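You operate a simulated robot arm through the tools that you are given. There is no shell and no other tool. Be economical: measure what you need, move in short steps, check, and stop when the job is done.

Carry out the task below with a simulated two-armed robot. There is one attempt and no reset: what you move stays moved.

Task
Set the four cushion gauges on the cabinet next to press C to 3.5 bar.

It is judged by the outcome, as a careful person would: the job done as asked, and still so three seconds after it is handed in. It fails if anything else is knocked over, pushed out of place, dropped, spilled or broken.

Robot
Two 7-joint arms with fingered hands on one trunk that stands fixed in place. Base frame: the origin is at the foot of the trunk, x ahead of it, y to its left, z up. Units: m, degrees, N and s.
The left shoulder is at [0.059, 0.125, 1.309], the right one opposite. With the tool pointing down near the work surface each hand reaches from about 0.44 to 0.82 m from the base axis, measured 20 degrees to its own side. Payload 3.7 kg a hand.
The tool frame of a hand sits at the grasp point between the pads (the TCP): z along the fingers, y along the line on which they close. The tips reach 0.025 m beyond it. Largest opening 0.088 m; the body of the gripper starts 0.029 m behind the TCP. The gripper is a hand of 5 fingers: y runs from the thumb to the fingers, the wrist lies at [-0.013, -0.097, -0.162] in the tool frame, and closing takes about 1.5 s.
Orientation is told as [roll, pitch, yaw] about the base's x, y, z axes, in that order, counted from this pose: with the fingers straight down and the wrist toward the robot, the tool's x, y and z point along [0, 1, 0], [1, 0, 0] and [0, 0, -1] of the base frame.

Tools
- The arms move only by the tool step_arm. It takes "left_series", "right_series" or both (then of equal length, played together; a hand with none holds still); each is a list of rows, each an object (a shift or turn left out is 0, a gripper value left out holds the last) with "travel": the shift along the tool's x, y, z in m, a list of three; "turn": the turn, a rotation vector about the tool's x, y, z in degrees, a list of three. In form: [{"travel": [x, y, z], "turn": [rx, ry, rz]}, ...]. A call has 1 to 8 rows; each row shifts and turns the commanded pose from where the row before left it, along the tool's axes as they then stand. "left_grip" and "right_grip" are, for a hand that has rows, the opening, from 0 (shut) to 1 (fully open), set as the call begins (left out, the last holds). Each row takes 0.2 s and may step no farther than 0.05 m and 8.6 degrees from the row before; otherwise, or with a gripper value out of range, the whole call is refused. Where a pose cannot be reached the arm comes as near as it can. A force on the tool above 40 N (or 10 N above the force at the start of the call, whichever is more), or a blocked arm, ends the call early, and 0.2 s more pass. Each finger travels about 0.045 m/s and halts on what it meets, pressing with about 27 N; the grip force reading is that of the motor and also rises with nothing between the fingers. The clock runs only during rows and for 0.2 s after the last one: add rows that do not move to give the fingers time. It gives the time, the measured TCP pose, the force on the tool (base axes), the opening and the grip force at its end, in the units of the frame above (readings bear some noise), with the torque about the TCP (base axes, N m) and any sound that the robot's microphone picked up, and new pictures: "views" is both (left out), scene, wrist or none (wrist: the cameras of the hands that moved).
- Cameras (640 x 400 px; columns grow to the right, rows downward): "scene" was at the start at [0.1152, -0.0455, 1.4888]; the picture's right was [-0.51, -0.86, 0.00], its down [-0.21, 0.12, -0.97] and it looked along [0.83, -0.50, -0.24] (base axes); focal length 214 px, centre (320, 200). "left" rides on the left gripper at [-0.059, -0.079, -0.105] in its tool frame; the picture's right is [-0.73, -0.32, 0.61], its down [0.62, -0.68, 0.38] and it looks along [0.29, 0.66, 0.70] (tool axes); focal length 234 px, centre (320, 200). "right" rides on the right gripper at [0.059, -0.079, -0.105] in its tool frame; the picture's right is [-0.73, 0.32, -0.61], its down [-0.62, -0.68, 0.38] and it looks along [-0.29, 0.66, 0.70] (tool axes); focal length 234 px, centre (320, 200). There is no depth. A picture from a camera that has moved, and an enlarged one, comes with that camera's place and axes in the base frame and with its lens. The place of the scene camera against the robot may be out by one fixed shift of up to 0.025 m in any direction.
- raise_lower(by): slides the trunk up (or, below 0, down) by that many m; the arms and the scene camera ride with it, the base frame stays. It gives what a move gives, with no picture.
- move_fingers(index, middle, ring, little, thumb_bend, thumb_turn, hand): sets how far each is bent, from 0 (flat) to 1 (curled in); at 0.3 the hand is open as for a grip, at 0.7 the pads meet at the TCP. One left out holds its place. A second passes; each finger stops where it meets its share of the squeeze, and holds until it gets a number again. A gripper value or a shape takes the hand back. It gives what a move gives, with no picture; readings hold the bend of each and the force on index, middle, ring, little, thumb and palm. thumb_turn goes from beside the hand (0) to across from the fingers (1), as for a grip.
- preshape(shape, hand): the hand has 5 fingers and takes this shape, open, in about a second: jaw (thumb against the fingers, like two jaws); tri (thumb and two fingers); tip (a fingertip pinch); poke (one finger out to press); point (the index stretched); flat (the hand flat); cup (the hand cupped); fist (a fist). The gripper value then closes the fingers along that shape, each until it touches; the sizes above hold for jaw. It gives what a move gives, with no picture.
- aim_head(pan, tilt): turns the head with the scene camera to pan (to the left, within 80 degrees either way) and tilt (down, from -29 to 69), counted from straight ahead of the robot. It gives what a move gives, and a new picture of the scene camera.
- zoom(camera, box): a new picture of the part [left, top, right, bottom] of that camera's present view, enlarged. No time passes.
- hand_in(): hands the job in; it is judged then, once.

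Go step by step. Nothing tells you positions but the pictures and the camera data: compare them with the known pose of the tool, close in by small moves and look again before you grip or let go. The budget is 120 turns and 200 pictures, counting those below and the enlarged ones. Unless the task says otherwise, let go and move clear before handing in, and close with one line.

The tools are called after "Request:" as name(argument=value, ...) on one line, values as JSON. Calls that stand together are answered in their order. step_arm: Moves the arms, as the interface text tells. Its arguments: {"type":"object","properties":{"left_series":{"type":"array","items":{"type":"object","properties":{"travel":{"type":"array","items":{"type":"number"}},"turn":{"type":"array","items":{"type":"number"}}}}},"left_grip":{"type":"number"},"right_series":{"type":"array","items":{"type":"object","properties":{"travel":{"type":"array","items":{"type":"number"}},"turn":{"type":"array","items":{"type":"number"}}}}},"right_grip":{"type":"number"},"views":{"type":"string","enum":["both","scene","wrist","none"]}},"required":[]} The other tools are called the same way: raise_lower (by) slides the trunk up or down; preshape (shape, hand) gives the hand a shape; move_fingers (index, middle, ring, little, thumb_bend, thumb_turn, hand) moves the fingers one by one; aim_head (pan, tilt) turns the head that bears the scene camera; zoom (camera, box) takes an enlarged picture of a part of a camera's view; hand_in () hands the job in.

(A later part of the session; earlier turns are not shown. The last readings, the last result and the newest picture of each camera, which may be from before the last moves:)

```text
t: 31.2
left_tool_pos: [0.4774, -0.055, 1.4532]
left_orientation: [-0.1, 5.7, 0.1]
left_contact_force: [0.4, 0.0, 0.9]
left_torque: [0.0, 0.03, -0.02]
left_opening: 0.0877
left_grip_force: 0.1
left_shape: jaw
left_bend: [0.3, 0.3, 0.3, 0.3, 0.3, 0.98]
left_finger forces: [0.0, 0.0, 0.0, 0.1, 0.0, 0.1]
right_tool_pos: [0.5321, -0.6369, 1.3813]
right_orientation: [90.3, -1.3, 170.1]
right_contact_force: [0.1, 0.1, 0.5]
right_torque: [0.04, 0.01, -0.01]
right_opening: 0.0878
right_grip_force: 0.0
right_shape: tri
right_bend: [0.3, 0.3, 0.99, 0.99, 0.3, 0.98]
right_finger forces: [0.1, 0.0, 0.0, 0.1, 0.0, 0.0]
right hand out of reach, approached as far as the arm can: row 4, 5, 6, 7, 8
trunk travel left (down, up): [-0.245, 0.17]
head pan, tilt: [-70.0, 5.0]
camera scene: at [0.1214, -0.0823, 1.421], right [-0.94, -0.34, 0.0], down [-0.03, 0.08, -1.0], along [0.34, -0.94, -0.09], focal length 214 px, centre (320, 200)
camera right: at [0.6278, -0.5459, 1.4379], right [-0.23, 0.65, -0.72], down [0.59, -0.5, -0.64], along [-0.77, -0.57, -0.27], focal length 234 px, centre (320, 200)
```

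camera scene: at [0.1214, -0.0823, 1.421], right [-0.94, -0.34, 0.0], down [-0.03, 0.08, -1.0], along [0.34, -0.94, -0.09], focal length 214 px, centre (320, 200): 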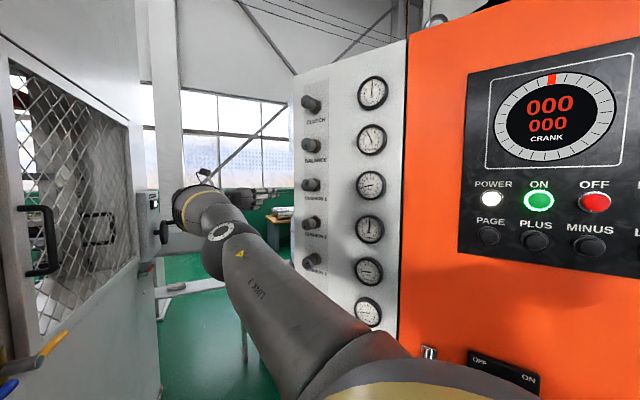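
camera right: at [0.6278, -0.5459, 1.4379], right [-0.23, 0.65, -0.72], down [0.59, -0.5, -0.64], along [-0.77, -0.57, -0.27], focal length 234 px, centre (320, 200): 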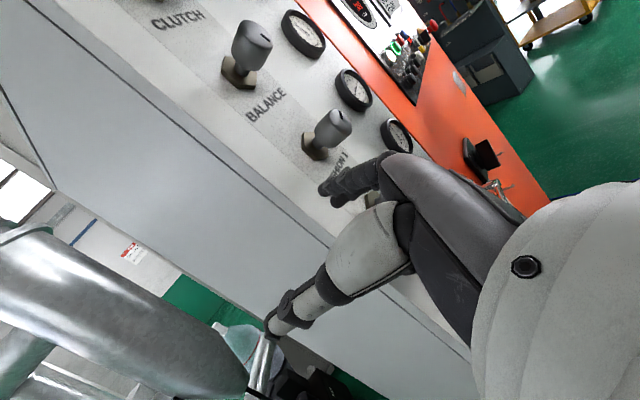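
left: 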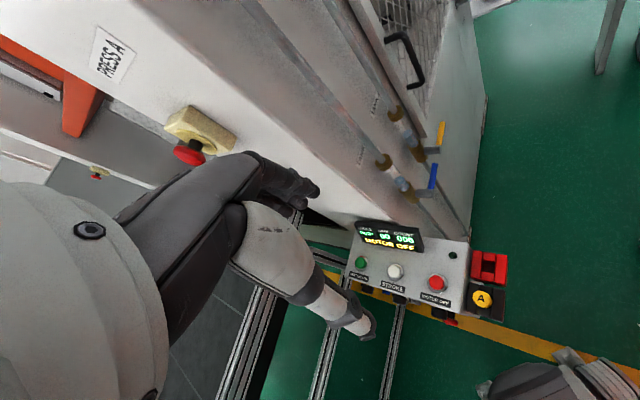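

Retracting more isn't possible in this posture, but the grasp depth is reachable, so I'll come in sideways from +x with the fingers above and thumb below the knob. First roll back to put the fingers roughly above.

Request:
step_arm(right_series=[{"travel": [0, 0, 0.03], "turn": [0, 0, -8.5]}, {"travel": [0, 0, 0.03], "turn": [0, 0, -8.5]}, {"turn": [0, 0, -8.5]}, {"turn": [0, 0, -8.5]}, {"turn": [0, 0, -8.5]}, {"turn": [0, 0, -8.5]}, {"turn": [0, 0, -8.5]}, {"turn": [0, 0, -8.5]}], views="both")

```text
t: 33.0
left_tool_pos: [0.4769, -0.0574, 1.4539]
left_orientation: [0.0, 5.6, 0.1]
left_contact_force: [0.7, 0.4, -0.3]
left_torque: [0.03, -0.02, 0.01]
left_opening: 0.0876
left_grip_force: 0.0
left_shape: jaw
left_bend: [0.3, 0.3, 0.3, 0.3, 0.3, 0.98]
left_finger forces: [0.1, 0.1, 0.0, 0.0, 0.0, 0.0]
right_tool_pos: [0.5151, -0.6942, 1.3766]
right_orientation: [90.5, -69.7, 169.6]
right_contact_force: [-0.4, 0.7, -0.7]
right_torque: [-0.01, -0.04, 0.03]
right_opening: 0.0882
right_grip_force: 0.0
right_shape: tri
right_bend: [0.3, 0.3, 0.99, 0.99, 0.3, 0.98]
right_finger forces: [0.0, 0.0, 0.1, 0.0, 0.1, 0.1]
right hand out of reach, approached as far as the arm can: row 1
trunk travel left (down, up): [-0.245, 0.17]
head pan, tilt: [-70.0, 5.0]
camera scene: at [0.1206, -0.0839, 1.421], right [-0.94, -0.34, 0.0], down [-0.03, 0.08, -1.0], along [0.34, -0.94, -0.09], focal length 214 px, centre (320, 200)
camera right: at [0.6145, -0.6048, 1.3231], right [-0.68, 0.74, 0.05], down [-0.41, -0.32, -0.86], along [-0.61, -0.6, 0.52], focal length 234 px, centre (320, 200)
```

scene: 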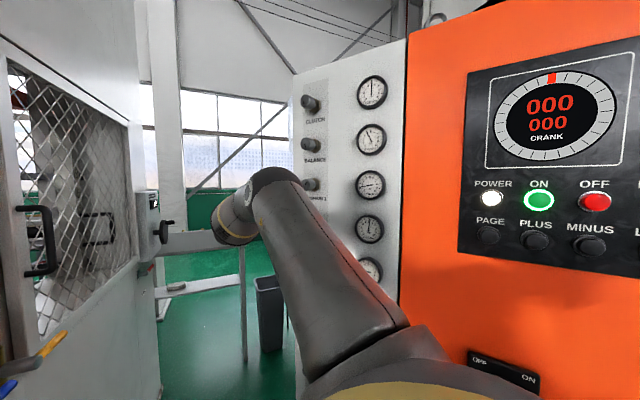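
right: 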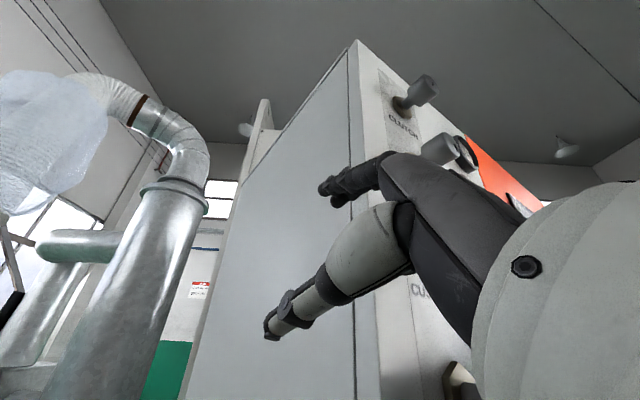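

The command now tracks. I'll back out to knob-front depth, go up to 1.43, then view before sliding sideways onto the knob.

Request:
step_arm(right_series=[{"travel": [0, 0, -0.045]}, {"travel": [0.0094, 0.0248, 0]}, {"travel": [0.0094, 0.0248, 0]}, {"travel": [-0.025, 0.0095, 0]}, {"travel": [-0.025, 0.0095, 0]}, {}], views="both")

Request:
zoom(camera="scene", box=[200, 100, 440, 250])

```text
t: 34.4
left_tool_pos: [0.4772, -0.0575, 1.4526]
left_orientation: [-0.1, 5.8, 0.1]
left_contact_force: [0.1, 0.2, 0.7]
left_torque: [0.01, -0.01, 0.02]
left_opening: 0.0877
left_grip_force: 0.0
left_shape: jaw
left_bend: [0.3, 0.3, 0.3, 0.3, 0.3, 0.98]
left_finger forces: [0.0, 0.0, 0.0, 0.1, 0.0, 0.0]
right_tool_pos: [0.4715, -0.6421, 1.4262]
right_orientation: [90.5, -69.5, 169.5]
right_contact_force: [1.1, -0.7, -0.1]
right_torque: [0.02, 0.03, 0.01]
right_opening: 0.088
right_grip_force: 0.0
right_shape: tri
right_bend: [0.3, 0.3, 0.99, 0.99, 0.3, 0.98]
right_finger forces: [0.0, 0.1, 0.0, 0.0, 0.1, 0.0]
trunk travel left (down, up): [-0.245, 0.17]
head pan, tilt: [-70.0, 5.0]
camera scene: at [0.1219, -0.0843, 1.4206], right [-0.94, -0.34, 0.0], down [-0.03, 0.08, -1.0], along [0.34, -0.94, -0.09], focal length 214 px, centre (320, 200)
camera right: at [0.5702, -0.5528, 1.3731], right [-0.68, 0.74, 0.05], down [-0.41, -0.32, -0.86], along [-0.61, -0.6, 0.52], focal length 234 px, centre (320, 200)
```

scene: 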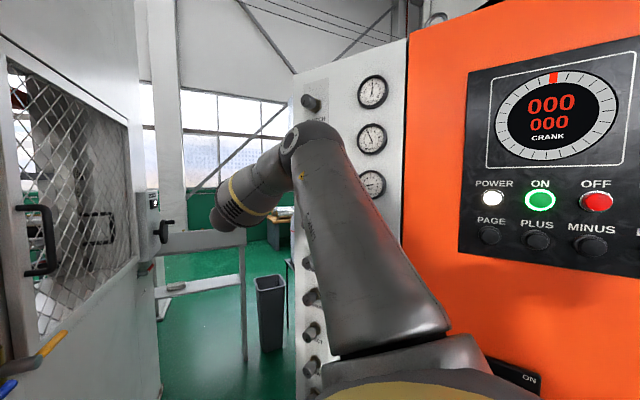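
right: 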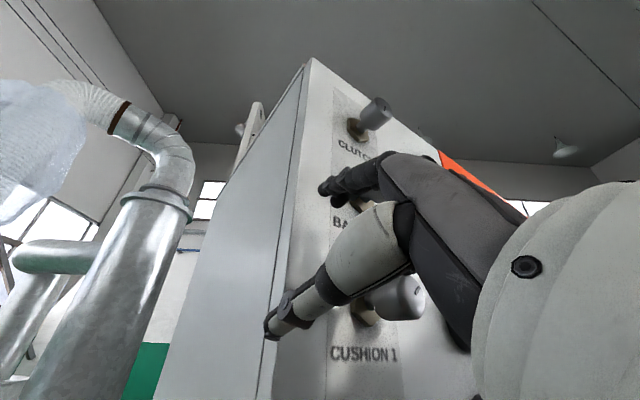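

```text
2.67 times, centred on (320, 175) of scene
camera zoom: at [0.1219, -0.0843, 1.4206], right [-0.94, -0.34, 0.0], down [-0.03, 0.08, -1.0], along [0.34, -0.94, -0.09], focal length 572 px, centre (320, 267)
```

zoom: 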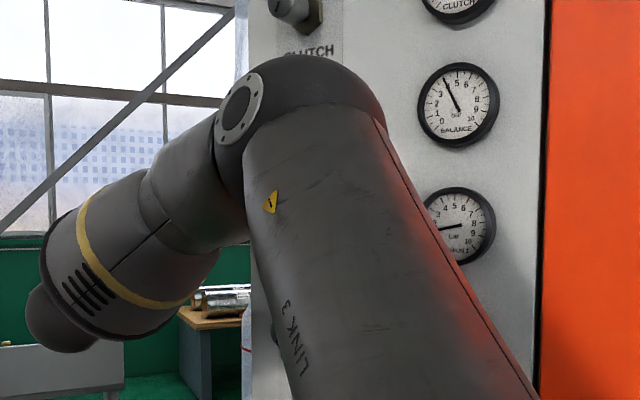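

The Cushion 1 knob front is confirmed at about (0.386, −0.631, 1.409). Sliding in along the tool's −x.

Request:
step_arm(right_series=[{"travel": [0, 0.015, 0]}, {"travel": [-0.03, 0, 0.002]}, {"travel": [-0.02, 0, 0.003]}, {}], views="both")

```text
t: 35.4
left_tool_pos: [0.4787, -0.0579, 1.4527]
left_orientation: [-0.1, 5.7, 0.1]
left_contact_force: [0.5, -0.1, -0.3]
left_torque: [-0.01, -0.04, 0.02]
left_opening: 0.088
left_grip_force: 0.1
left_shape: jaw
left_bend: [0.3, 0.3, 0.3, 0.3, 0.3, 0.98]
left_finger forces: [0.0, 0.0, 0.1, 0.0, 0.1, 0.1]
right_tool_pos: [0.4209, -0.6376, 1.4225]
right_orientation: [90.5, -69.5, 169.6]
right_contact_force: [-0.8, 0.0, 0.4]
right_torque: [-0.01, 0.01, 0.01]
right_opening: 0.088
right_grip_force: 0.1
right_shape: tri
right_bend: [0.3, 0.3, 0.99, 0.99, 0.3, 0.98]
right_finger forces: [0.1, 0.0, 0.1, 0.0, 0.1, 0.1]
trunk travel left (down, up): [-0.245, 0.17]
head pan, tilt: [-70.0, 5.0]
camera scene: at [0.1216, -0.0842, 1.4207], right [-0.94, -0.34, 0.0], down [-0.03, 0.08, -1.0], along [0.34, -0.94, -0.09], focal length 214 px, centre (320, 200)
camera right: at [0.5193, -0.5482, 1.3709], right [-0.68, 0.73, 0.05], down [-0.41, -0.32, -0.86], along [-0.61, -0.6, 0.52], focal length 234 px, centre (320, 200)
```

scene: 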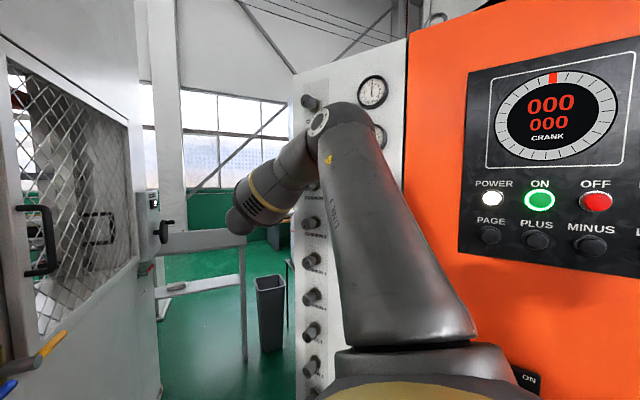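
right: 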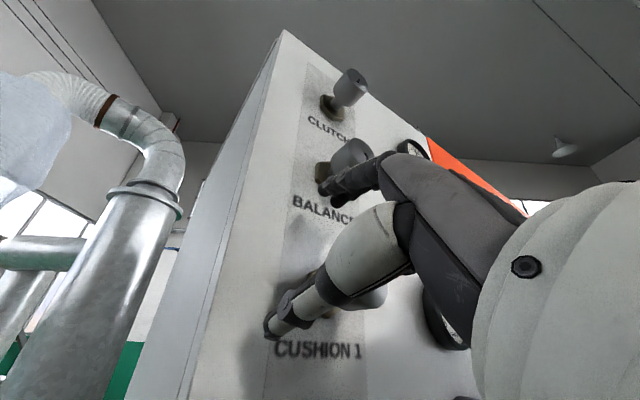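

On course; finishing the slide so the knob sits between the pads.

Request:
step_arm(right_series=[{"travel": [-0.02, 0, 0.004]}, {"travel": [-0.016, 0, 0.004]}, {}], views="wrist")

Request:
zoom(camera="right", box=[240, 150, 480, 300])

```text
t: 36.2
left_tool_pos: [0.478, -0.0578, 1.4534]
left_orientation: [-0.1, 5.7, 0.1]
left_contact_force: [-1.2, 0.6, 0.1]
left_torque: [0.02, -0.01, -0.01]
left_opening: 0.0876
left_grip_force: 0.1
left_shape: jaw
left_bend: [0.3, 0.3, 0.3, 0.3, 0.3, 0.98]
left_finger forces: [0.0, 0.0, 0.0, 0.0, 0.1, 0.0]
right_tool_pos: [0.3832, -0.6379, 1.4129]
right_orientation: [90.4, -69.4, 169.7]
right_contact_force: [0.2, 0.2, 1.3]
right_torque: [0.02, -0.01, 0.01]
right_opening: 0.0878
right_grip_force: 0.0
right_shape: tri
right_bend: [0.3, 0.3, 0.99, 0.99, 0.3, 0.98]
right_finger forces: [0.0, 0.0, 0.0, 0.1, 0.0, 0.0]
trunk travel left (down, up): [-0.245, 0.17]
head pan, tilt: [-70.0, 5.0]
camera right: at [0.4822, -0.549, 1.3595], right [-0.68, 0.73, 0.05], down [-0.41, -0.32, -0.86], along [-0.61, -0.6, 0.52], focal length 234 px, centre (320, 200)
```

right: 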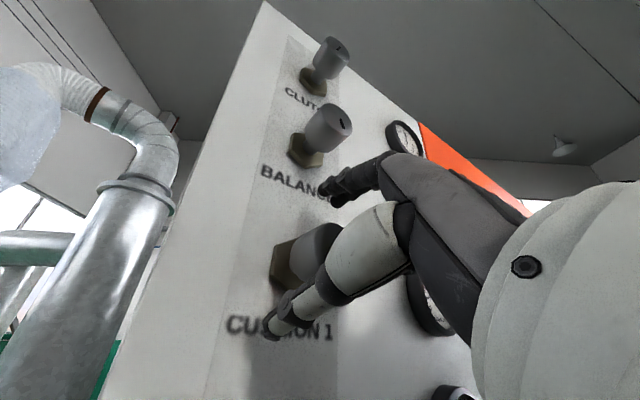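

```text
2.67 times, centred on (360, 225) of right
camera zoom: at [0.4822, -0.549, 1.3595], right [-0.68, 0.73, 0.05], down [-0.41, -0.32, -0.86], along [-0.61, -0.6, 0.52], focal length 624 px, centre (213, 133)
```

zoom: 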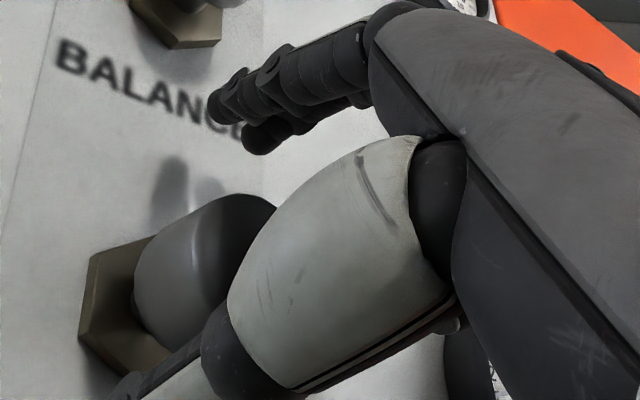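

The knob is between thumb and fingers. I'll close on it.

Request:
step_arm(right_series=[{}, {}, {}, {}, {}, {}], right_grip=0, views="both")

Request:
zoom(camera="right", box=[240, 200, 480, 350])

```text
t: 37.6
left_tool_pos: [0.4772, -0.0572, 1.4532]
left_orientation: [-0.1, 5.7, 0.1]
left_contact_force: [0.5, -0.1, 0.4]
left_torque: [-0.01, 0.0, 0.01]
left_opening: 0.0879
left_grip_force: 0.1
left_shape: jaw
left_bend: [0.3, 0.3, 0.3, 0.3, 0.3, 0.98]
left_finger forces: [0.0, 0.0, 0.0, 0.1, 0.0, 0.0]
right_tool_pos: [0.3841, -0.6383, 1.4125]
right_orientation: [90.6, -69.4, 169.5]
right_contact_force: [2.0, -1.7, 1.0]
right_torque: [-0.02, -0.05, 0.06]
right_opening: 0.0229
right_grip_force: 27.0
right_shape: tri
right_bend: [0.72, 0.57, 1.0, 1.0, 0.73, 1.0]
right_finger forces: [10.9, 12.8, 0.1, 0.1, 23.7, 0.0]
trunk travel left (down, up): [-0.245, 0.17]
head pan, tilt: [-70.0, 5.0]
camera scene: at [0.1216, -0.0843, 1.4208], right [-0.94, -0.34, 0.0], down [-0.03, 0.08, -1.0], along [0.34, -0.94, -0.09], focal length 214 px, centre (320, 200)
camera right: at [0.4826, -0.5492, 1.3596], right [-0.68, 0.73, 0.05], down [-0.41, -0.32, -0.86], along [-0.61, -0.6, 0.52], focal length 234 px, centre (320, 200)
```

scene: 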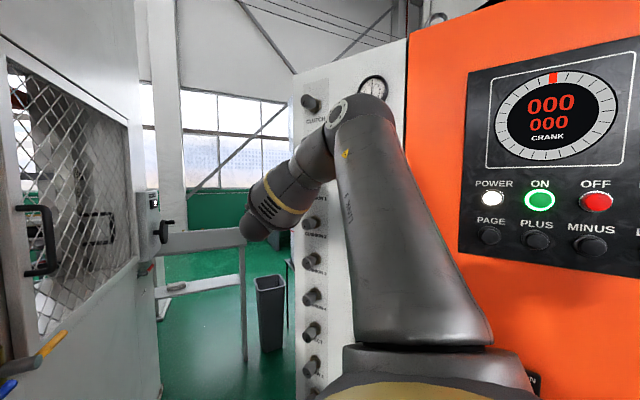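
right: 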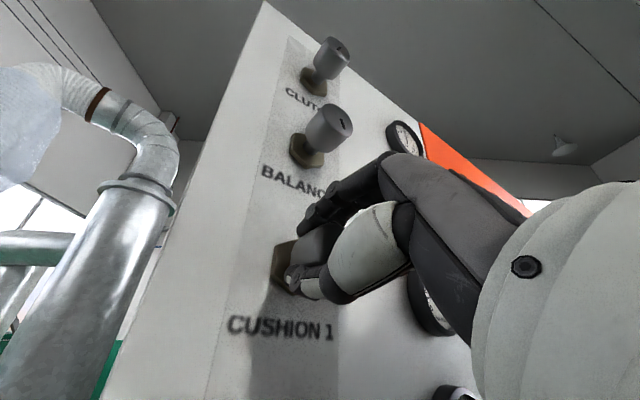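

```text
2.67 times, centred on (360, 275) of right
camera zoom: at [0.4826, -0.5492, 1.3596], right [-0.68, 0.73, 0.05], down [-0.41, -0.32, -0.86], along [-0.61, -0.6, 0.52], focal length 624 px, centre (213, 0)
```

zoom: 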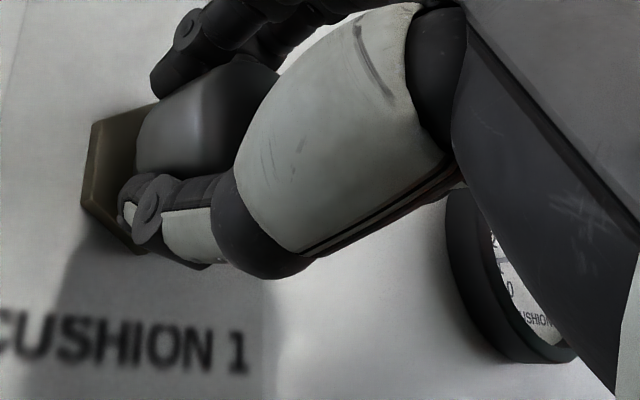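

Gripped, 27 N. I'll turn clockwise 25° and check the gauge.

Request:
step_arm(right_series=[{"turn": [0, 0, 8.5]}, {"turn": [0, 0, 8.5]}, {"turn": [0, 0, 8.5]}, {}], views="wrist")

Request:
zoom(camera="right", box=[340, 140, 580, 290])

```text
t: 38.5
left_tool_pos: [0.4759, -0.0484, 1.4535]
left_orientation: [-0.4, 5.6, 0.0]
left_contact_force: [-0.2, 0.1, -0.5]
left_torque: [-0.01, -0.03, 0.04]
left_opening: 0.0876
left_grip_force: 0.1
left_shape: jaw
left_bend: [0.3, 0.3, 0.3, 0.3, 0.3, 0.98]
left_finger forces: [0.0, 0.0, 0.1, 0.1, 0.0, 0.0]
right_tool_pos: [0.3854, -0.6434, 1.4242]
right_orientation: [91.9, -43.7, 168.8]
right_contact_force: [2.3, 27.3, 8.3]
right_torque: [0.26, 0.09, -0.69]
right_opening: 0.0161
right_grip_force: 26.2
right_shape: tri
right_bend: [0.72, 0.73, 1.0, 1.0, 0.83, 1.0]
right_finger forces: [0.1, 6.3, 29.5, 0.1, 1.6, 0.0]
right hand out of reach, approached as far as the arm can: row 1, 2, 3
trunk travel left (down, up): [-0.245, 0.17]
head pan, tilt: [-70.0, 5.0]
stopped in row 4 (right hand): the force on the tool passed its limit at 42 N (the readings are from after the stop); the commanded pose is now the measured one
camera right: at [0.4994, -0.5562, 1.4116], right [-0.62, 0.72, -0.32], down [-0.01, -0.41, -0.91], along [-0.79, -0.56, 0.26], focal length 234 px, centre (320, 200)
```

right: 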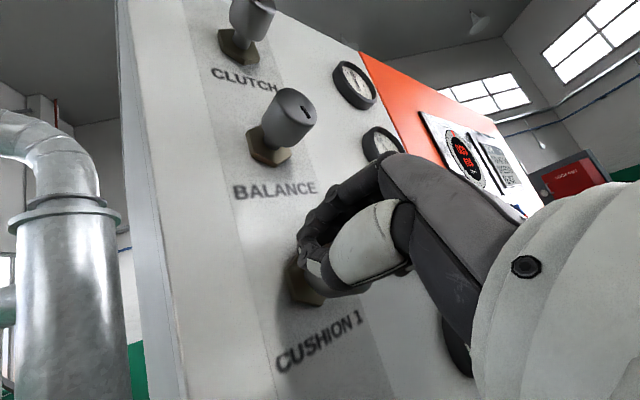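

```text
2.67 times, centred on (460, 215) of right
camera zoom: at [0.4994, -0.5562, 1.4116], right [-0.62, 0.72, -0.32], down [-0.01, -0.41, -0.91], along [-0.79, -0.56, 0.26], focal length 624 px, centre (-53, 160)
```

zoom: 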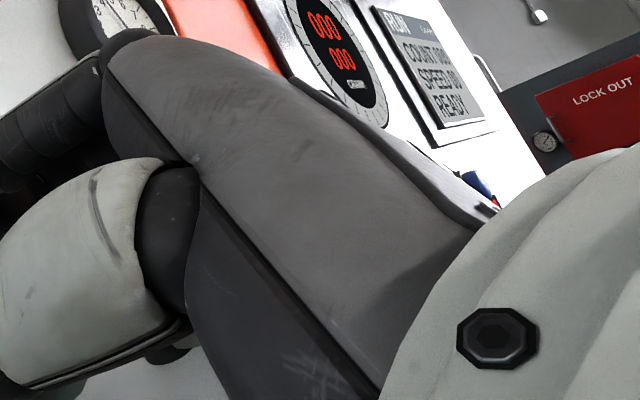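

The turn pushed the arm past its comfortable range and the fingers slipped. I'll open, roll back, and slide out; rolls with the palm the other way at a lower trunk had much more room.

Request:
step_arm(right_series=[{}, {}, {}, {}, {}, {}, {}], right_grip=1, views="none")

Request:
step_arm(right_series=[{"turn": [0, 0, -8.5], "travel": [0, 0, -0.004]}, {"turn": [0, 0, -8.5], "travel": [0, 0, -0.004]}, {"turn": [0, 0, -8.5]}, {}], views="both")

```text
t: 40.1
left_tool_pos: [0.4781, -0.0482, 1.4524]
left_orientation: [-0.5, 5.6, 0.0]
left_contact_force: [0.3, 0.6, 1.4]
left_torque: [0.01, 0.01, 0.03]
left_opening: 0.0876
left_grip_force: 0.0
left_shape: jaw
left_bend: [0.3, 0.3, 0.3, 0.3, 0.3, 0.98]
left_finger forces: [0.1, 0.0, 0.1, 0.0, 0.0, 0.0]
right_tool_pos: [0.3858, -0.6422, 1.4242]
right_orientation: [91.6, -43.5, 168.7]
right_contact_force: [0.7, 41.9, 3.9]
right_torque: [0.44, 0.07, -0.87]
right_opening: 0.0878
right_grip_force: 0.1
right_shape: tri
right_bend: [0.3, 0.3, 1.0, 0.99, 0.3, 0.98]
right_finger forces: [0.1, 0.0, 42.8, 0.0, 0.1, 0.0]
trunk travel left (down, up): [-0.245, 0.17]
head pan, tilt: [-70.0, 5.0]
```

```text
t: 41.1
left_tool_pos: [0.4774, -0.0551, 1.4529]
left_orientation: [-0.2, 5.6, 0.1]
left_contact_force: [-0.5, -0.3, -0.6]
left_torque: [-0.01, -0.02, -0.05]
left_opening: 0.0878
left_grip_force: 0.2
left_shape: jaw
left_bend: [0.3, 0.3, 0.3, 0.3, 0.3, 0.98]
left_finger forces: [0.0, 0.1, 0.1, 0.1, 0.0, 0.0]
right_tool_pos: [0.3876, -0.6428, 1.4179]
right_orientation: [91.5, -69.4, 168.4]
right_contact_force: [-0.2, 11.2, -1.3]
right_torque: [0.04, -0.03, -0.2]
right_opening: 0.0877
right_grip_force: 0.0
right_shape: tri
right_bend: [0.3, 0.3, 1.0, 0.99, 0.3, 0.98]
right_finger forces: [0.1, 0.1, 10.1, 0.0, 0.0, 0.0]
trunk travel left (down, up): [-0.245, 0.17]
head pan, tilt: [-70.0, 5.0]
camera scene: at [0.1216, -0.0821, 1.4209], right [-0.94, -0.34, 0.0], down [-0.03, 0.08, -1.0], along [0.34, -0.94, -0.09], focal length 214 px, centre (320, 200)
camera right: at [0.4862, -0.5546, 1.364], right [-0.68, 0.74, 0.04], down [-0.41, -0.33, -0.85], along [-0.62, -0.59, 0.52], focal length 234 px, centre (320, 200)
```

scene: 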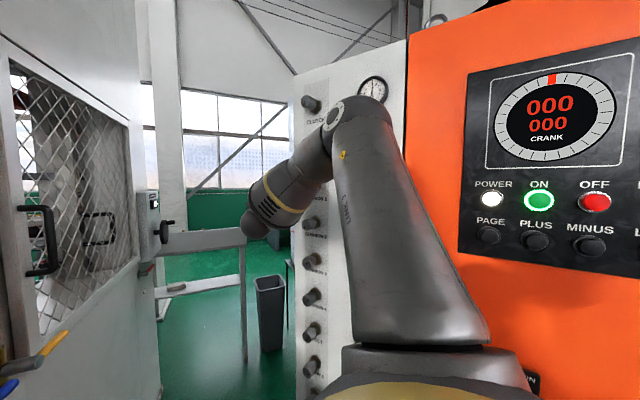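
right: 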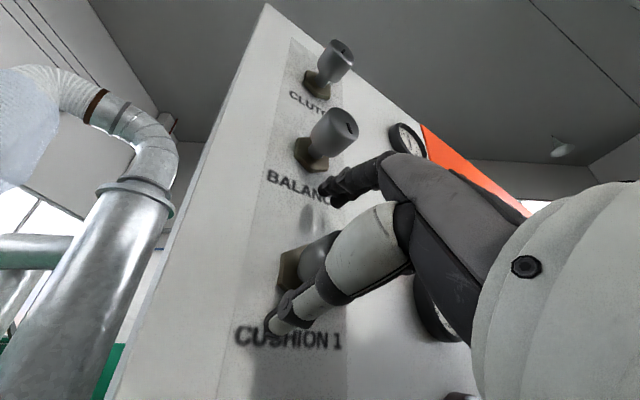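

The curled ring finger was bearing on the knob's end. I'll slide out, then reconfigure with the plain jaw shape and the roomier roll.

Request:
step_arm(right_series=[{"travel": [0.015, 0, -0.006]}, {"travel": [0.03, 0, 0]}, {"travel": [0.04, 0, 0]}, {"travel": [0.04, -0.02, 0]}, {"travel": [0.03, -0.02, 0]}, {}], views="scene")

Request:
zoom(camera="scene", box=[200, 100, 440, 250])

```text
t: 42.5
left_tool_pos: [0.4765, -0.057, 1.4544]
left_orientation: [-0.1, 5.7, 0.1]
left_contact_force: [0.3, -0.8, -0.3]
left_torque: [0.01, -0.01, -0.03]
left_opening: 0.0877
left_grip_force: 0.1
left_shape: jaw
left_bend: [0.3, 0.3, 0.3, 0.3, 0.3, 0.98]
left_finger forces: [0.0, 0.0, 0.0, 0.0, 0.0, 0.0]
right_tool_pos: [0.5419, -0.6643, 1.4362]
right_orientation: [91.5, -69.2, 168.6]
right_contact_force: [0.1, -0.2, 0.5]
right_torque: [0.04, 0.01, 0.01]
right_opening: 0.0876
right_grip_force: 0.0
right_shape: tri
right_bend: [0.3, 0.3, 0.99, 0.99, 0.3, 0.98]
right_finger forces: [0.1, 0.0, 0.0, 0.1, 0.0, 0.1]
trunk travel left (down, up): [-0.245, 0.17]
head pan, tilt: [-70.0, 5.0]
camera scene: at [0.1204, -0.0837, 1.4211], right [-0.94, -0.34, 0.0], down [-0.03, 0.08, -1.0], along [0.34, -0.94, -0.09], focal length 214 px, centre (320, 200)
```

scene: 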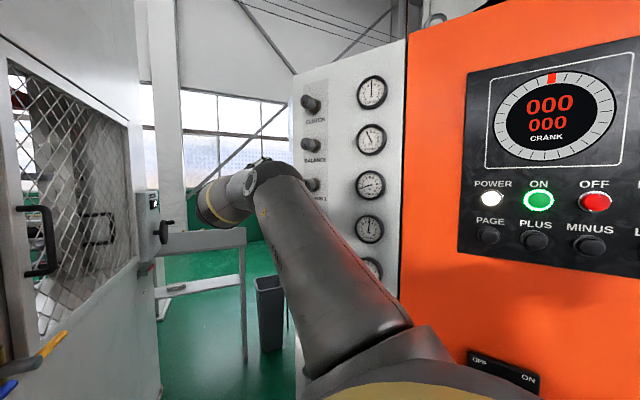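

```text
2.67 times, centred on (320, 175) of scene
camera zoom: at [0.1204, -0.0837, 1.4211], right [-0.94, -0.34, 0.0], down [-0.03, 0.08, -1.0], along [0.34, -0.94, -0.09], focal length 572 px, centre (320, 267)
```

zoom: 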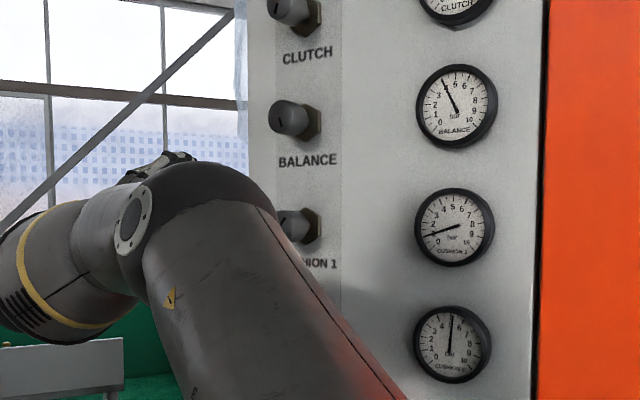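

Gauge 1 still reads ~1.3, so the knob hardly turned. I'll roll the hand the other way and retract, switching to the jaw shape.

Request:
step_arm(right_series=[{"turn": [0, 0, -8.5]}, {"turn": [0, 0, -8.5]}, {"turn": [0, 0, -8.5], "travel": [0, 0, -0.01]}, {"turn": [0, 0, -8.5], "travel": [0, 0, -0.02]}, {"turn": [0, 0, -8.5], "travel": [0, 0, -0.02]}, {"turn": [0, 0, -8.5], "travel": [0, 0, -0.02]}, {"turn": [0, 0, -8.5], "travel": [0, 0, -0.02]}, {"turn": [0, 0, -8.5], "travel": [0, 0, -0.02]}], views="none")

Request:
preshape(hand="right", shape="jaw")

Request:
step_arm(right_series=[{"turn": [0, 0, -8.5]}, {"turn": [0, 0, -8.5]}, {"turn": [0, 0, -8.5]}], views="both")

```text
t: 44.3
left_tool_pos: [0.4765, -0.0566, 1.4529]
left_orientation: [-0.2, 5.7, 0.1]
left_contact_force: [-0.3, 0.0, -0.5]
left_torque: [0.02, 0.01, 0.0]
left_opening: 0.0878
left_grip_force: 0.1
left_shape: jaw
left_bend: [0.3, 0.3, 0.3, 0.3, 0.3, 0.98]
left_finger forces: [0.1, 0.0, 0.0, 0.0, 0.0, 0.1]
right_tool_pos: [0.5639, -0.5572, 1.4343]
right_orientation: [-90.8, -42.6, -9.5]
right_contact_force: [0.2, -0.4, -0.1]
right_torque: [-0.01, 0.03, 0.03]
right_opening: 0.0878
right_grip_force: 0.1
right_shape: tri
right_bend: [0.3, 0.3, 0.99, 0.99, 0.3, 0.98]
right_finger forces: [0.0, 0.1, 0.0, 0.0, 0.1, 0.0]
trunk travel left (down, up): [-0.245, 0.17]
head pan, tilt: [-70.0, 5.0]
```

```text
t: 45.2
left_tool_pos: [0.4788, -0.0572, 1.4528]
left_orientation: [-0.1, 5.8, 0.1]
left_contact_force: [-0.1, -0.6, 0.6]
left_torque: [-0.01, -0.03, 0.02]
left_opening: 0.0879
left_grip_force: 0.1
left_shape: jaw
left_bend: [0.3, 0.3, 0.3, 0.3, 0.3, 0.98]
left_finger forces: [0.0, 0.0, 0.1, 0.0, 0.1, 0.1]
right_tool_pos: [0.5645, -0.5576, 1.4342]
right_orientation: [-90.8, -42.8, -9.5]
right_contact_force: [0.2, 0.4, 0.7]
right_torque: [-0.01, 0.0, 0.03]
right_opening: 0.0873
right_grip_force: 0.1
right_shape: jaw
right_bend: [0.3, 0.3, 0.3, 0.3, 0.3, 0.98]
right_finger forces: [0.1, 0.0, 0.1, 0.1, 0.0, 0.0]
trunk travel left (down, up): [-0.245, 0.17]
head pan, tilt: [-70.0, 5.0]
```

```text
t: 46.0
left_tool_pos: [0.4768, -0.0558, 1.4528]
left_orientation: [0.0, 5.7, 0.0]
left_contact_force: [0.2, 0.1, -0.1]
left_torque: [-0.02, 0.02, 0.0]
left_opening: 0.0875
left_grip_force: 0.0
left_shape: jaw
left_bend: [0.3, 0.3, 0.3, 0.3, 0.3, 0.98]
left_finger forces: [0.1, 0.1, 0.1, 0.0, 0.1, 0.0]
right_tool_pos: [0.5631, -0.5567, 1.4346]
right_orientation: [-90.7, -17.1, -9.7]
right_contact_force: [0.3, -0.3, -0.3]
right_torque: [0.02, -0.04, -0.02]
right_opening: 0.0878
right_grip_force: 0.1
right_shape: jaw
right_bend: [0.3, 0.3, 0.3, 0.3, 0.3, 0.98]
right_finger forces: [0.0, 0.0, 0.0, 0.1, 0.0, 0.1]
trunk travel left (down, up): [-0.245, 0.17]
head pan, tilt: [-70.0, 5.0]
camera scene: at [0.1208, -0.0839, 1.4209], right [-0.94, -0.34, 0.0], down [-0.03, 0.08, -1.0], along [0.34, -0.94, -0.09], focal length 214 px, centre (320, 200)
camera right: at [0.5231, -0.4449, 1.3541], right [0.2, 0.59, 0.78], down [-0.89, -0.23, 0.4], along [0.41, -0.77, 0.48], focal length 234 px, centre (320, 200)
```

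scene: 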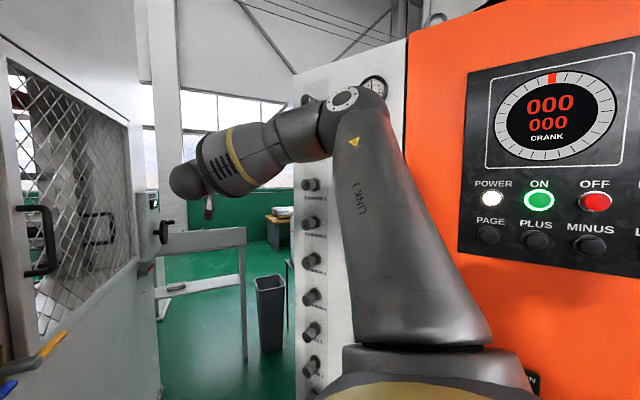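
right: 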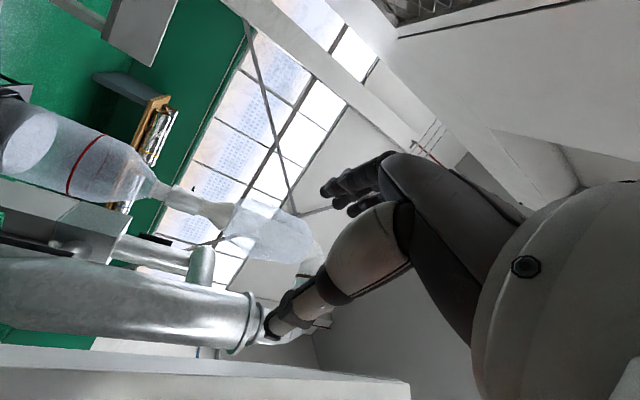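

This roll has room. Moving across to the Cushion 1 pre-grasp position.

Request:
step_arm(right_series=[{"travel": [-0.006, -0.0418, 0]}, {"travel": [-0.006, -0.0418, 0]}, {"travel": [-0.006, -0.0418, 0]}, {"travel": [-0.006, -0.0418, 0.015]}, {}, {}], views="both")

```text
t: 47.4
left_tool_pos: [0.477, -0.0576, 1.4533]
left_orientation: [-0.1, 5.6, 0.2]
left_contact_force: [-0.5, -0.1, -0.2]
left_torque: [0.0, 0.02, -0.02]
left_opening: 0.0879
left_grip_force: 0.0
left_shape: jaw
left_bend: [0.3, 0.3, 0.3, 0.3, 0.3, 0.98]
left_finger forces: [0.1, 0.0, 0.0, 0.0, 0.0, 0.1]
right_tool_pos: [0.3941, -0.5419, 1.4037]
right_orientation: [-90.5, -17.4, -9.9]
right_contact_force: [-0.4, -1.0, 1.1]
right_torque: [0.0, 0.01, 0.01]
right_opening: 0.0878
right_grip_force: 0.1
right_shape: jaw
right_bend: [0.3, 0.3, 0.3, 0.3, 0.3, 0.98]
right_finger forces: [0.1, 0.1, 0.1, 0.0, 0.0, 0.0]
trunk travel left (down, up): [-0.245, 0.17]
head pan, tilt: [-70.0, 5.0]
camera scene: at [0.1203, -0.0843, 1.421], right [-0.94, -0.34, 0.0], down [-0.03, 0.08, -1.0], along [0.34, -0.94, -0.09], focal length 214 px, centre (320, 200)
camera right: at [0.354, -0.4284, 1.3237], right [0.2, 0.59, 0.78], down [-0.89, -0.23, 0.4], along [0.41, -0.78, 0.48], focal length 234 px, centre (320, 200)
```

scene: 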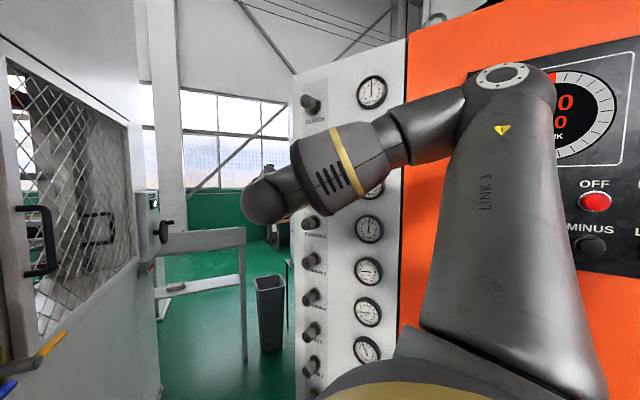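
right: 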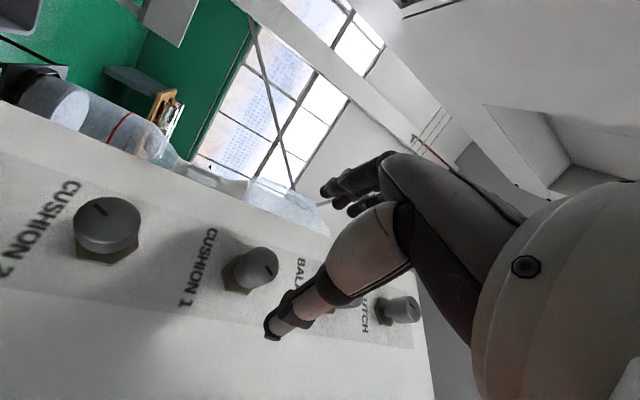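

Aligned with the Cushion 1 knob. Moving straight in.

Request:
step_arm(right_series=[{"travel": [-0.004, 0.006, 0.03]}, {"travel": [0, 0, 0.03]}, {"travel": [0, 0, 0.03]}, {}], views="both")

Request:
zoom(camera="right", box=[200, 150, 440, 300])

```text
t: 48.4
left_tool_pos: [0.4789, -0.0556, 1.4537]
left_orientation: [-0.1, 5.7, 0.2]
left_contact_force: [0.1, 0.2, 0.4]
left_torque: [0.02, 0.02, 0.02]
left_opening: 0.0878
left_grip_force: 0.1
left_shape: jaw
left_bend: [0.3, 0.3, 0.3, 0.3, 0.3, 0.98]
left_finger forces: [0.0, 0.0, 0.0, 0.0, 0.1, 0.0]
right_tool_pos: [0.3855, -0.6328, 1.4111]
right_orientation: [-90.7, -17.3, -9.8]
right_contact_force: [-0.3, -0.4, 0.3]
right_torque: [-0.01, -0.03, 0.02]
right_opening: 0.0881
right_grip_force: 0.0
right_shape: jaw
right_bend: [0.3, 0.3, 0.3, 0.3, 0.3, 0.98]
right_finger forces: [0.0, 0.0, 0.0, 0.0, 0.1, 0.0]
trunk travel left (down, up): [-0.245, 0.17]
head pan, tilt: [-70.0, 5.0]
camera scene: at [0.1211, -0.0836, 1.4209], right [-0.94, -0.34, 0.0], down [-0.03, 0.08, -1.0], along [0.34, -0.94, -0.09], focal length 214 px, centre (320, 200)
camera right: at [0.3466, -0.5202, 1.3314], right [0.2, 0.59, 0.78], down [-0.89, -0.23, 0.4], along [0.41, -0.78, 0.48], focal length 234 px, centre (320, 200)
```

scene: 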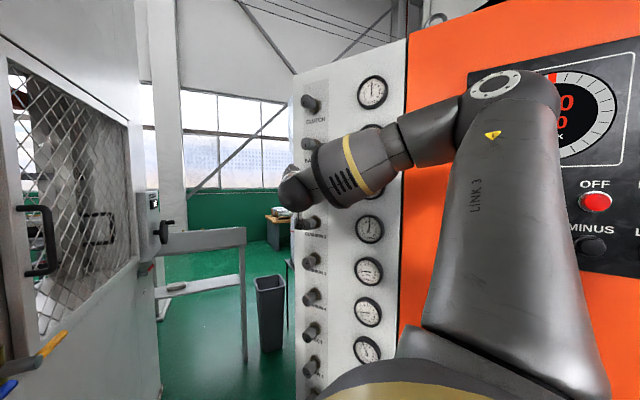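
right: 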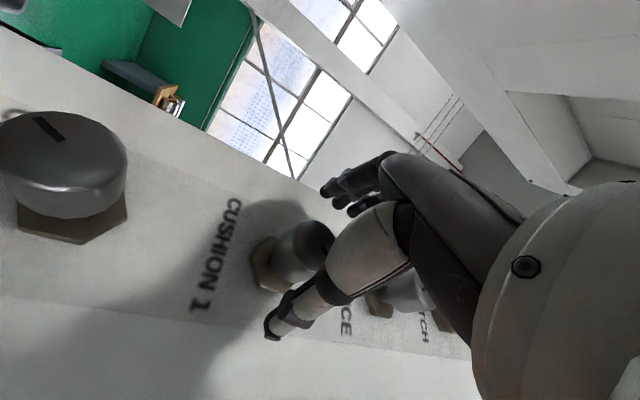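

```text
2.67 times, centred on (320, 225) of right
camera zoom: at [0.3466, -0.5202, 1.3314], right [0.2, 0.59, 0.78], down [-0.89, -0.23, 0.4], along [0.41, -0.78, 0.48], focal length 624 px, centre (320, 133)
```

zoom: 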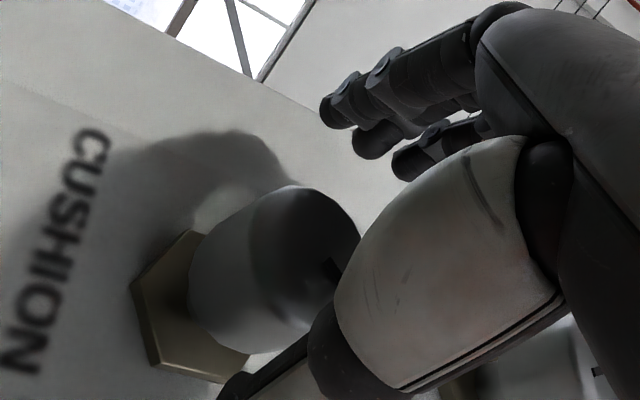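

Knob is within the open hand. I'll go 1 cm deeper, pre-roll counter-clockwise for stroke, and close.

Request:
step_arm(right_series=[{"turn": [0, 0, -8.5]}, {"turn": [0, 0, -8.5]}, {"turn": [0, 0, -8.5]}, {"travel": [0, 0, 0.01]}, {}], views="none")

Request:
step_arm(right_series=[{}, {}, {}, {}, {}, {}], right_grip=0, views="both")

```text
t: 49.6
left_tool_pos: [0.4781, -0.0572, 1.4523]
left_orientation: [0.0, 5.7, 0.2]
left_contact_force: [-0.3, 0.3, 0.3]
left_torque: [0.0, 0.0, 0.02]
left_opening: 0.0879
left_grip_force: 0.1
left_shape: jaw
left_bend: [0.3, 0.3, 0.3, 0.3, 0.3, 0.98]
left_finger forces: [0.1, 0.1, 0.1, 0.1, 0.0, 0.0]
right_tool_pos: [0.3868, -0.6458, 1.4099]
right_orientation: [-90.6, 8.2, -10.1]
right_contact_force: [-0.3, -0.5, -0.5]
right_torque: [0.01, -0.02, 0.0]
right_opening: 0.0877
right_grip_force: 0.0
right_shape: jaw
right_bend: [0.3, 0.3, 0.3, 0.3, 0.3, 0.98]
right_finger forces: [0.1, 0.0, 0.0, 0.1, 0.1, 0.1]
right hand out of reach, approached as far as the arm can: row 3
trunk travel left (down, up): [-0.245, 0.17]
head pan, tilt: [-70.0, 5.0]
```

```text
t: 51.0
left_tool_pos: [0.4764, -0.0583, 1.454]
left_orientation: [0.0, 5.7, 0.1]
left_contact_force: [-0.3, 0.0, 0.3]
left_torque: [-0.02, 0.0, -0.01]
left_opening: 0.0878
left_grip_force: 0.2
left_shape: jaw
left_bend: [0.3, 0.3, 0.3, 0.3, 0.3, 0.98]
left_finger forces: [0.1, 0.0, 0.0, 0.1, 0.0, 0.0]
right_tool_pos: [0.3846, -0.6468, 1.4107]
right_orientation: [-90.7, 8.0, -10.1]
right_contact_force: [-1.8, -4.0, 3.5]
right_torque: [0.01, 0.01, 0.03]
right_opening: 0.0188
right_grip_force: 26.8
right_shape: jaw
right_bend: [0.71, 0.7, 0.7, 0.7, 0.72, 1.0]
right_finger forces: [14.1, 6.5, 0.0, 0.1, 22.2, 0.1]
trunk travel left (down, up): [-0.245, 0.17]
head pan, tilt: [-70.0, 5.0]
camera scene: at [0.1202, -0.0848, 1.421], right [-0.94, -0.34, 0.0], down [-0.03, 0.08, -1.0], along [0.34, -0.94, -0.09], focal length 214 px, centre (320, 200)
camera right: at [0.3176, -0.5289, 1.3626], right [0.52, 0.53, 0.67], down [-0.64, -0.27, 0.72], along [0.56, -0.8, 0.2], focal length 234 px, centre (320, 200)
```

scene: 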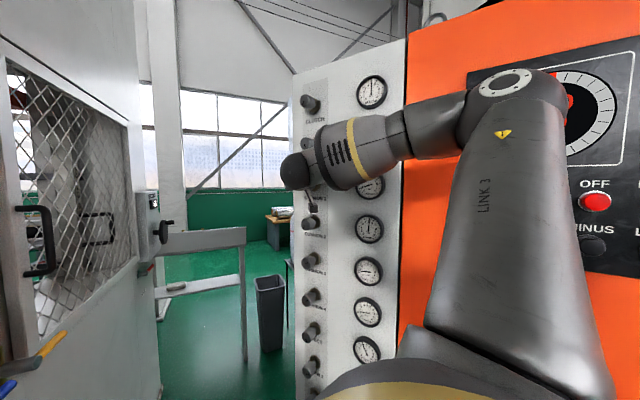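
right: 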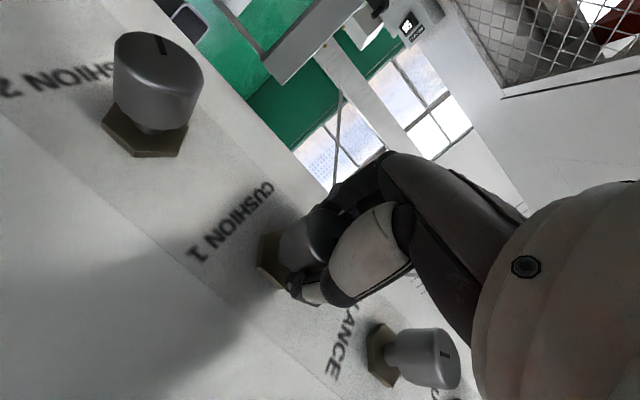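

Gripped at about 27 N. Turning clockwise 51°.

Request:
step_arm(right_series=[{"turn": [0, 0, 8.5]}, {"turn": [0, 0, 8.5]}, {"turn": [0, 0, 8.5]}, {"turn": [0, 0, 8.5]}, {"turn": [0, 0, 8.5]}, {"turn": [0, 0, 8.5]}, {}], views="both")

Request:
zoom(camera="scene", box=[280, 100, 440, 200])

```text
t: 52.6
left_tool_pos: [0.477, -0.0595, 1.453]
left_orientation: [0.1, 5.7, 0.1]
left_contact_force: [-0.4, 0.5, 0.3]
left_torque: [0.0, 0.0, -0.01]
left_opening: 0.0878
left_grip_force: 0.1
left_shape: jaw
left_bend: [0.3, 0.3, 0.3, 0.3, 0.3, 0.98]
left_finger forces: [0.0, 0.0, 0.1, 0.0, 0.0, 0.0]
right_tool_pos: [0.3664, -0.6342, 1.4137]
right_orientation: [-88.5, -37.0, -13.2]
right_contact_force: [4.2, -16.8, 6.8]
right_torque: [-0.17, -0.07, -0.02]
right_opening: 0.0103
right_grip_force: 26.6
right_shape: jaw
right_bend: [0.54, 0.7, 0.7, 0.7, 0.79, 1.0]
right_finger forces: [19.3, 0.0, 0.0, 0.0, 11.3, 0.1]
right hand out of reach, approached as far as the arm can: row 5, 6
trunk travel left (down, up): [-0.245, 0.17]
head pan, tilt: [-70.0, 5.0]
camera scene: at [0.1213, -0.0866, 1.4206], right [-0.94, -0.34, 0.0], down [-0.03, 0.08, -1.0], along [0.34, -0.94, -0.09], focal length 214 px, centre (320, 200)
camera right: at [0.3619, -0.5236, 1.3228], right [-0.05, 0.62, 0.79], down [-0.98, -0.18, 0.08], along [0.19, -0.77, 0.61], focal length 234 px, centre (320, 200)
```

scene: 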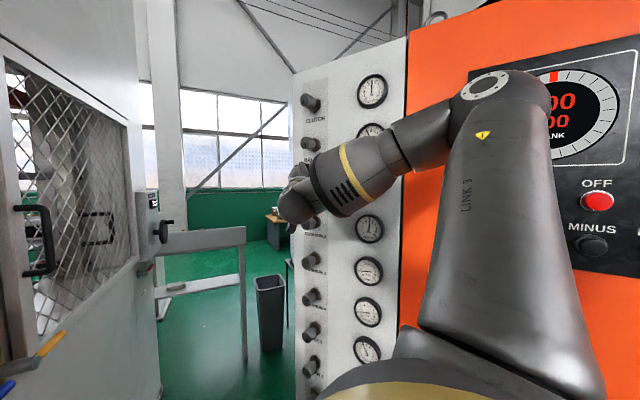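
right: 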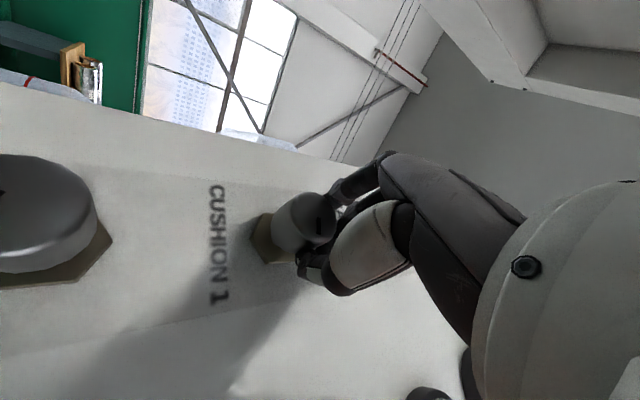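

```text
4.00 times, centred on (360, 150) of scene
camera zoom: at [0.1213, -0.0866, 1.4206], right [-0.94, -0.34, 0.0], down [-0.03, 0.08, -1.0], along [0.34, -0.94, -0.09], focal length 858 px, centre (160, 400)
```

zoom: 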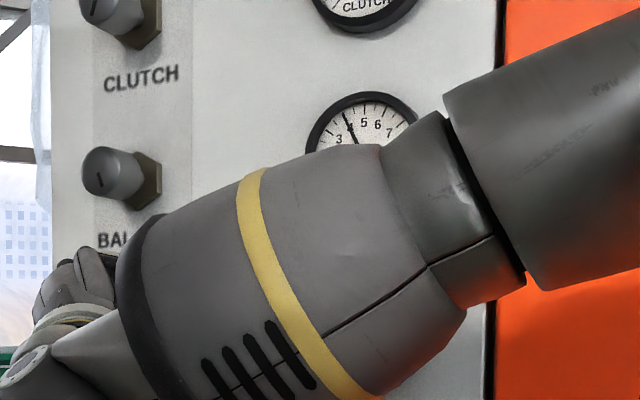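

The grip slipped as the arm ran out of its range. I'll open, back out, and lower the trunk, where a wider roll range was reachable earlier.

Request:
step_arm(right_series=[{}, {}, {}, {}, {}, {}, {}], right_grip=1, views="none")

Request:
step_arm(right_series=[{"travel": [0, 0, -0.03]}, {"travel": [0, 0, -0.04]}, {"travel": [0, 0, -0.04]}, {"turn": [0, 0, -8.5]}, {"turn": [0, 0, -8.5]}, {}], views="scene")

Request:
zoom(camera="scene", box=[280, 100, 440, 200])

```text
t: 54.2
left_tool_pos: [0.4777, -0.0578, 1.4527]
left_orientation: [-0.1, 5.7, 0.1]
left_contact_force: [0.0, 0.4, -0.6]
left_torque: [0.02, 0.01, 0.0]
left_opening: 0.0877
left_grip_force: 0.0
left_shape: jaw
left_bend: [0.3, 0.3, 0.3, 0.3, 0.3, 0.98]
left_finger forces: [0.0, 0.1, 0.0, 0.0, 0.0, 0.1]
right_tool_pos: [0.3666, -0.6331, 1.4149]
right_orientation: [-88.8, -37.0, -13.2]
right_contact_force: [0.7, 0.2, -0.2]
right_torque: [0.03, 0.02, 0.01]
right_opening: 0.0876
right_grip_force: 0.1
right_shape: jaw
right_bend: [0.3, 0.3, 0.3, 0.3, 0.3, 0.98]
right_finger forces: [0.0, 0.0, 0.0, 0.0, 0.1, 0.1]
trunk travel left (down, up): [-0.245, 0.17]
head pan, tilt: [-70.0, 5.0]
```

```text
t: 55.6
left_tool_pos: [0.4773, -0.0567, 1.4526]
left_orientation: [0.0, 5.7, 0.1]
left_contact_force: [-1.3, -1.2, -0.9]
left_torque: [-0.01, -0.01, -0.02]
left_opening: 0.0875
left_grip_force: 0.0
left_shape: jaw
left_bend: [0.3, 0.3, 0.3, 0.3, 0.3, 0.98]
left_finger forces: [0.0, 0.1, 0.0, 0.1, 0.1, 0.0]
right_tool_pos: [0.3864, -0.523, 1.4161]
right_orientation: [-90.2, -19.9, -10.4]
right_contact_force: [0.4, 0.8, -0.2]
right_torque: [0.0, -0.02, -0.01]
right_opening: 0.0876
right_grip_force: 0.0
right_shape: jaw
right_bend: [0.3, 0.3, 0.3, 0.3, 0.3, 0.98]
right_finger forces: [0.0, 0.0, 0.0, 0.0, 0.1, 0.0]
trunk travel left (down, up): [-0.245, 0.17]
head pan, tilt: [-70.0, 5.0]
camera scene: at [0.1213, -0.0843, 1.4208], right [-0.94, -0.34, 0.0], down [-0.03, 0.08, -1.0], along [0.34, -0.94, -0.09], focal length 214 px, centre (320, 200)
```

scene: 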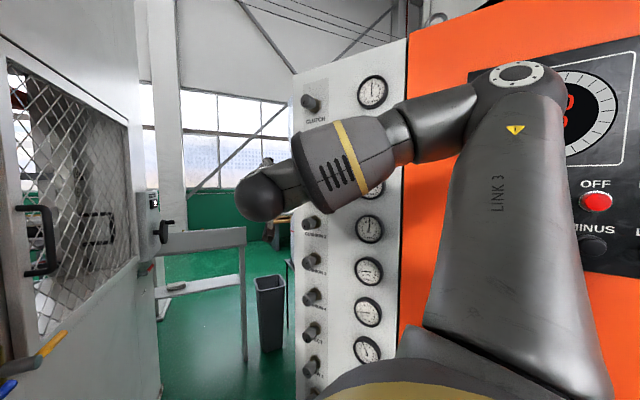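

```text
4.00 times, centred on (360, 150) of scene
camera zoom: at [0.1213, -0.0843, 1.4208], right [-0.94, -0.34, 0.0], down [-0.03, 0.08, -1.0], along [0.34, -0.94, -0.09], focal length 858 px, centre (160, 400)
```

zoom: 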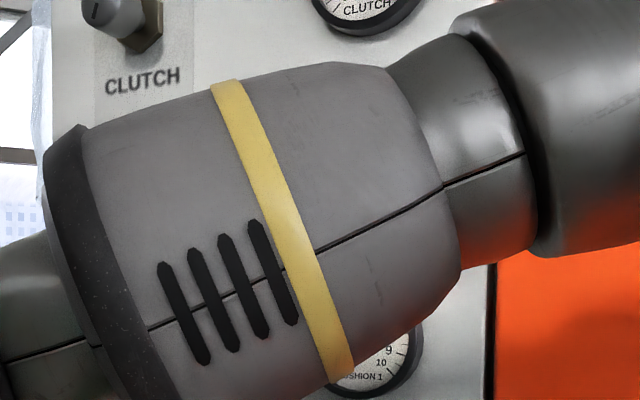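

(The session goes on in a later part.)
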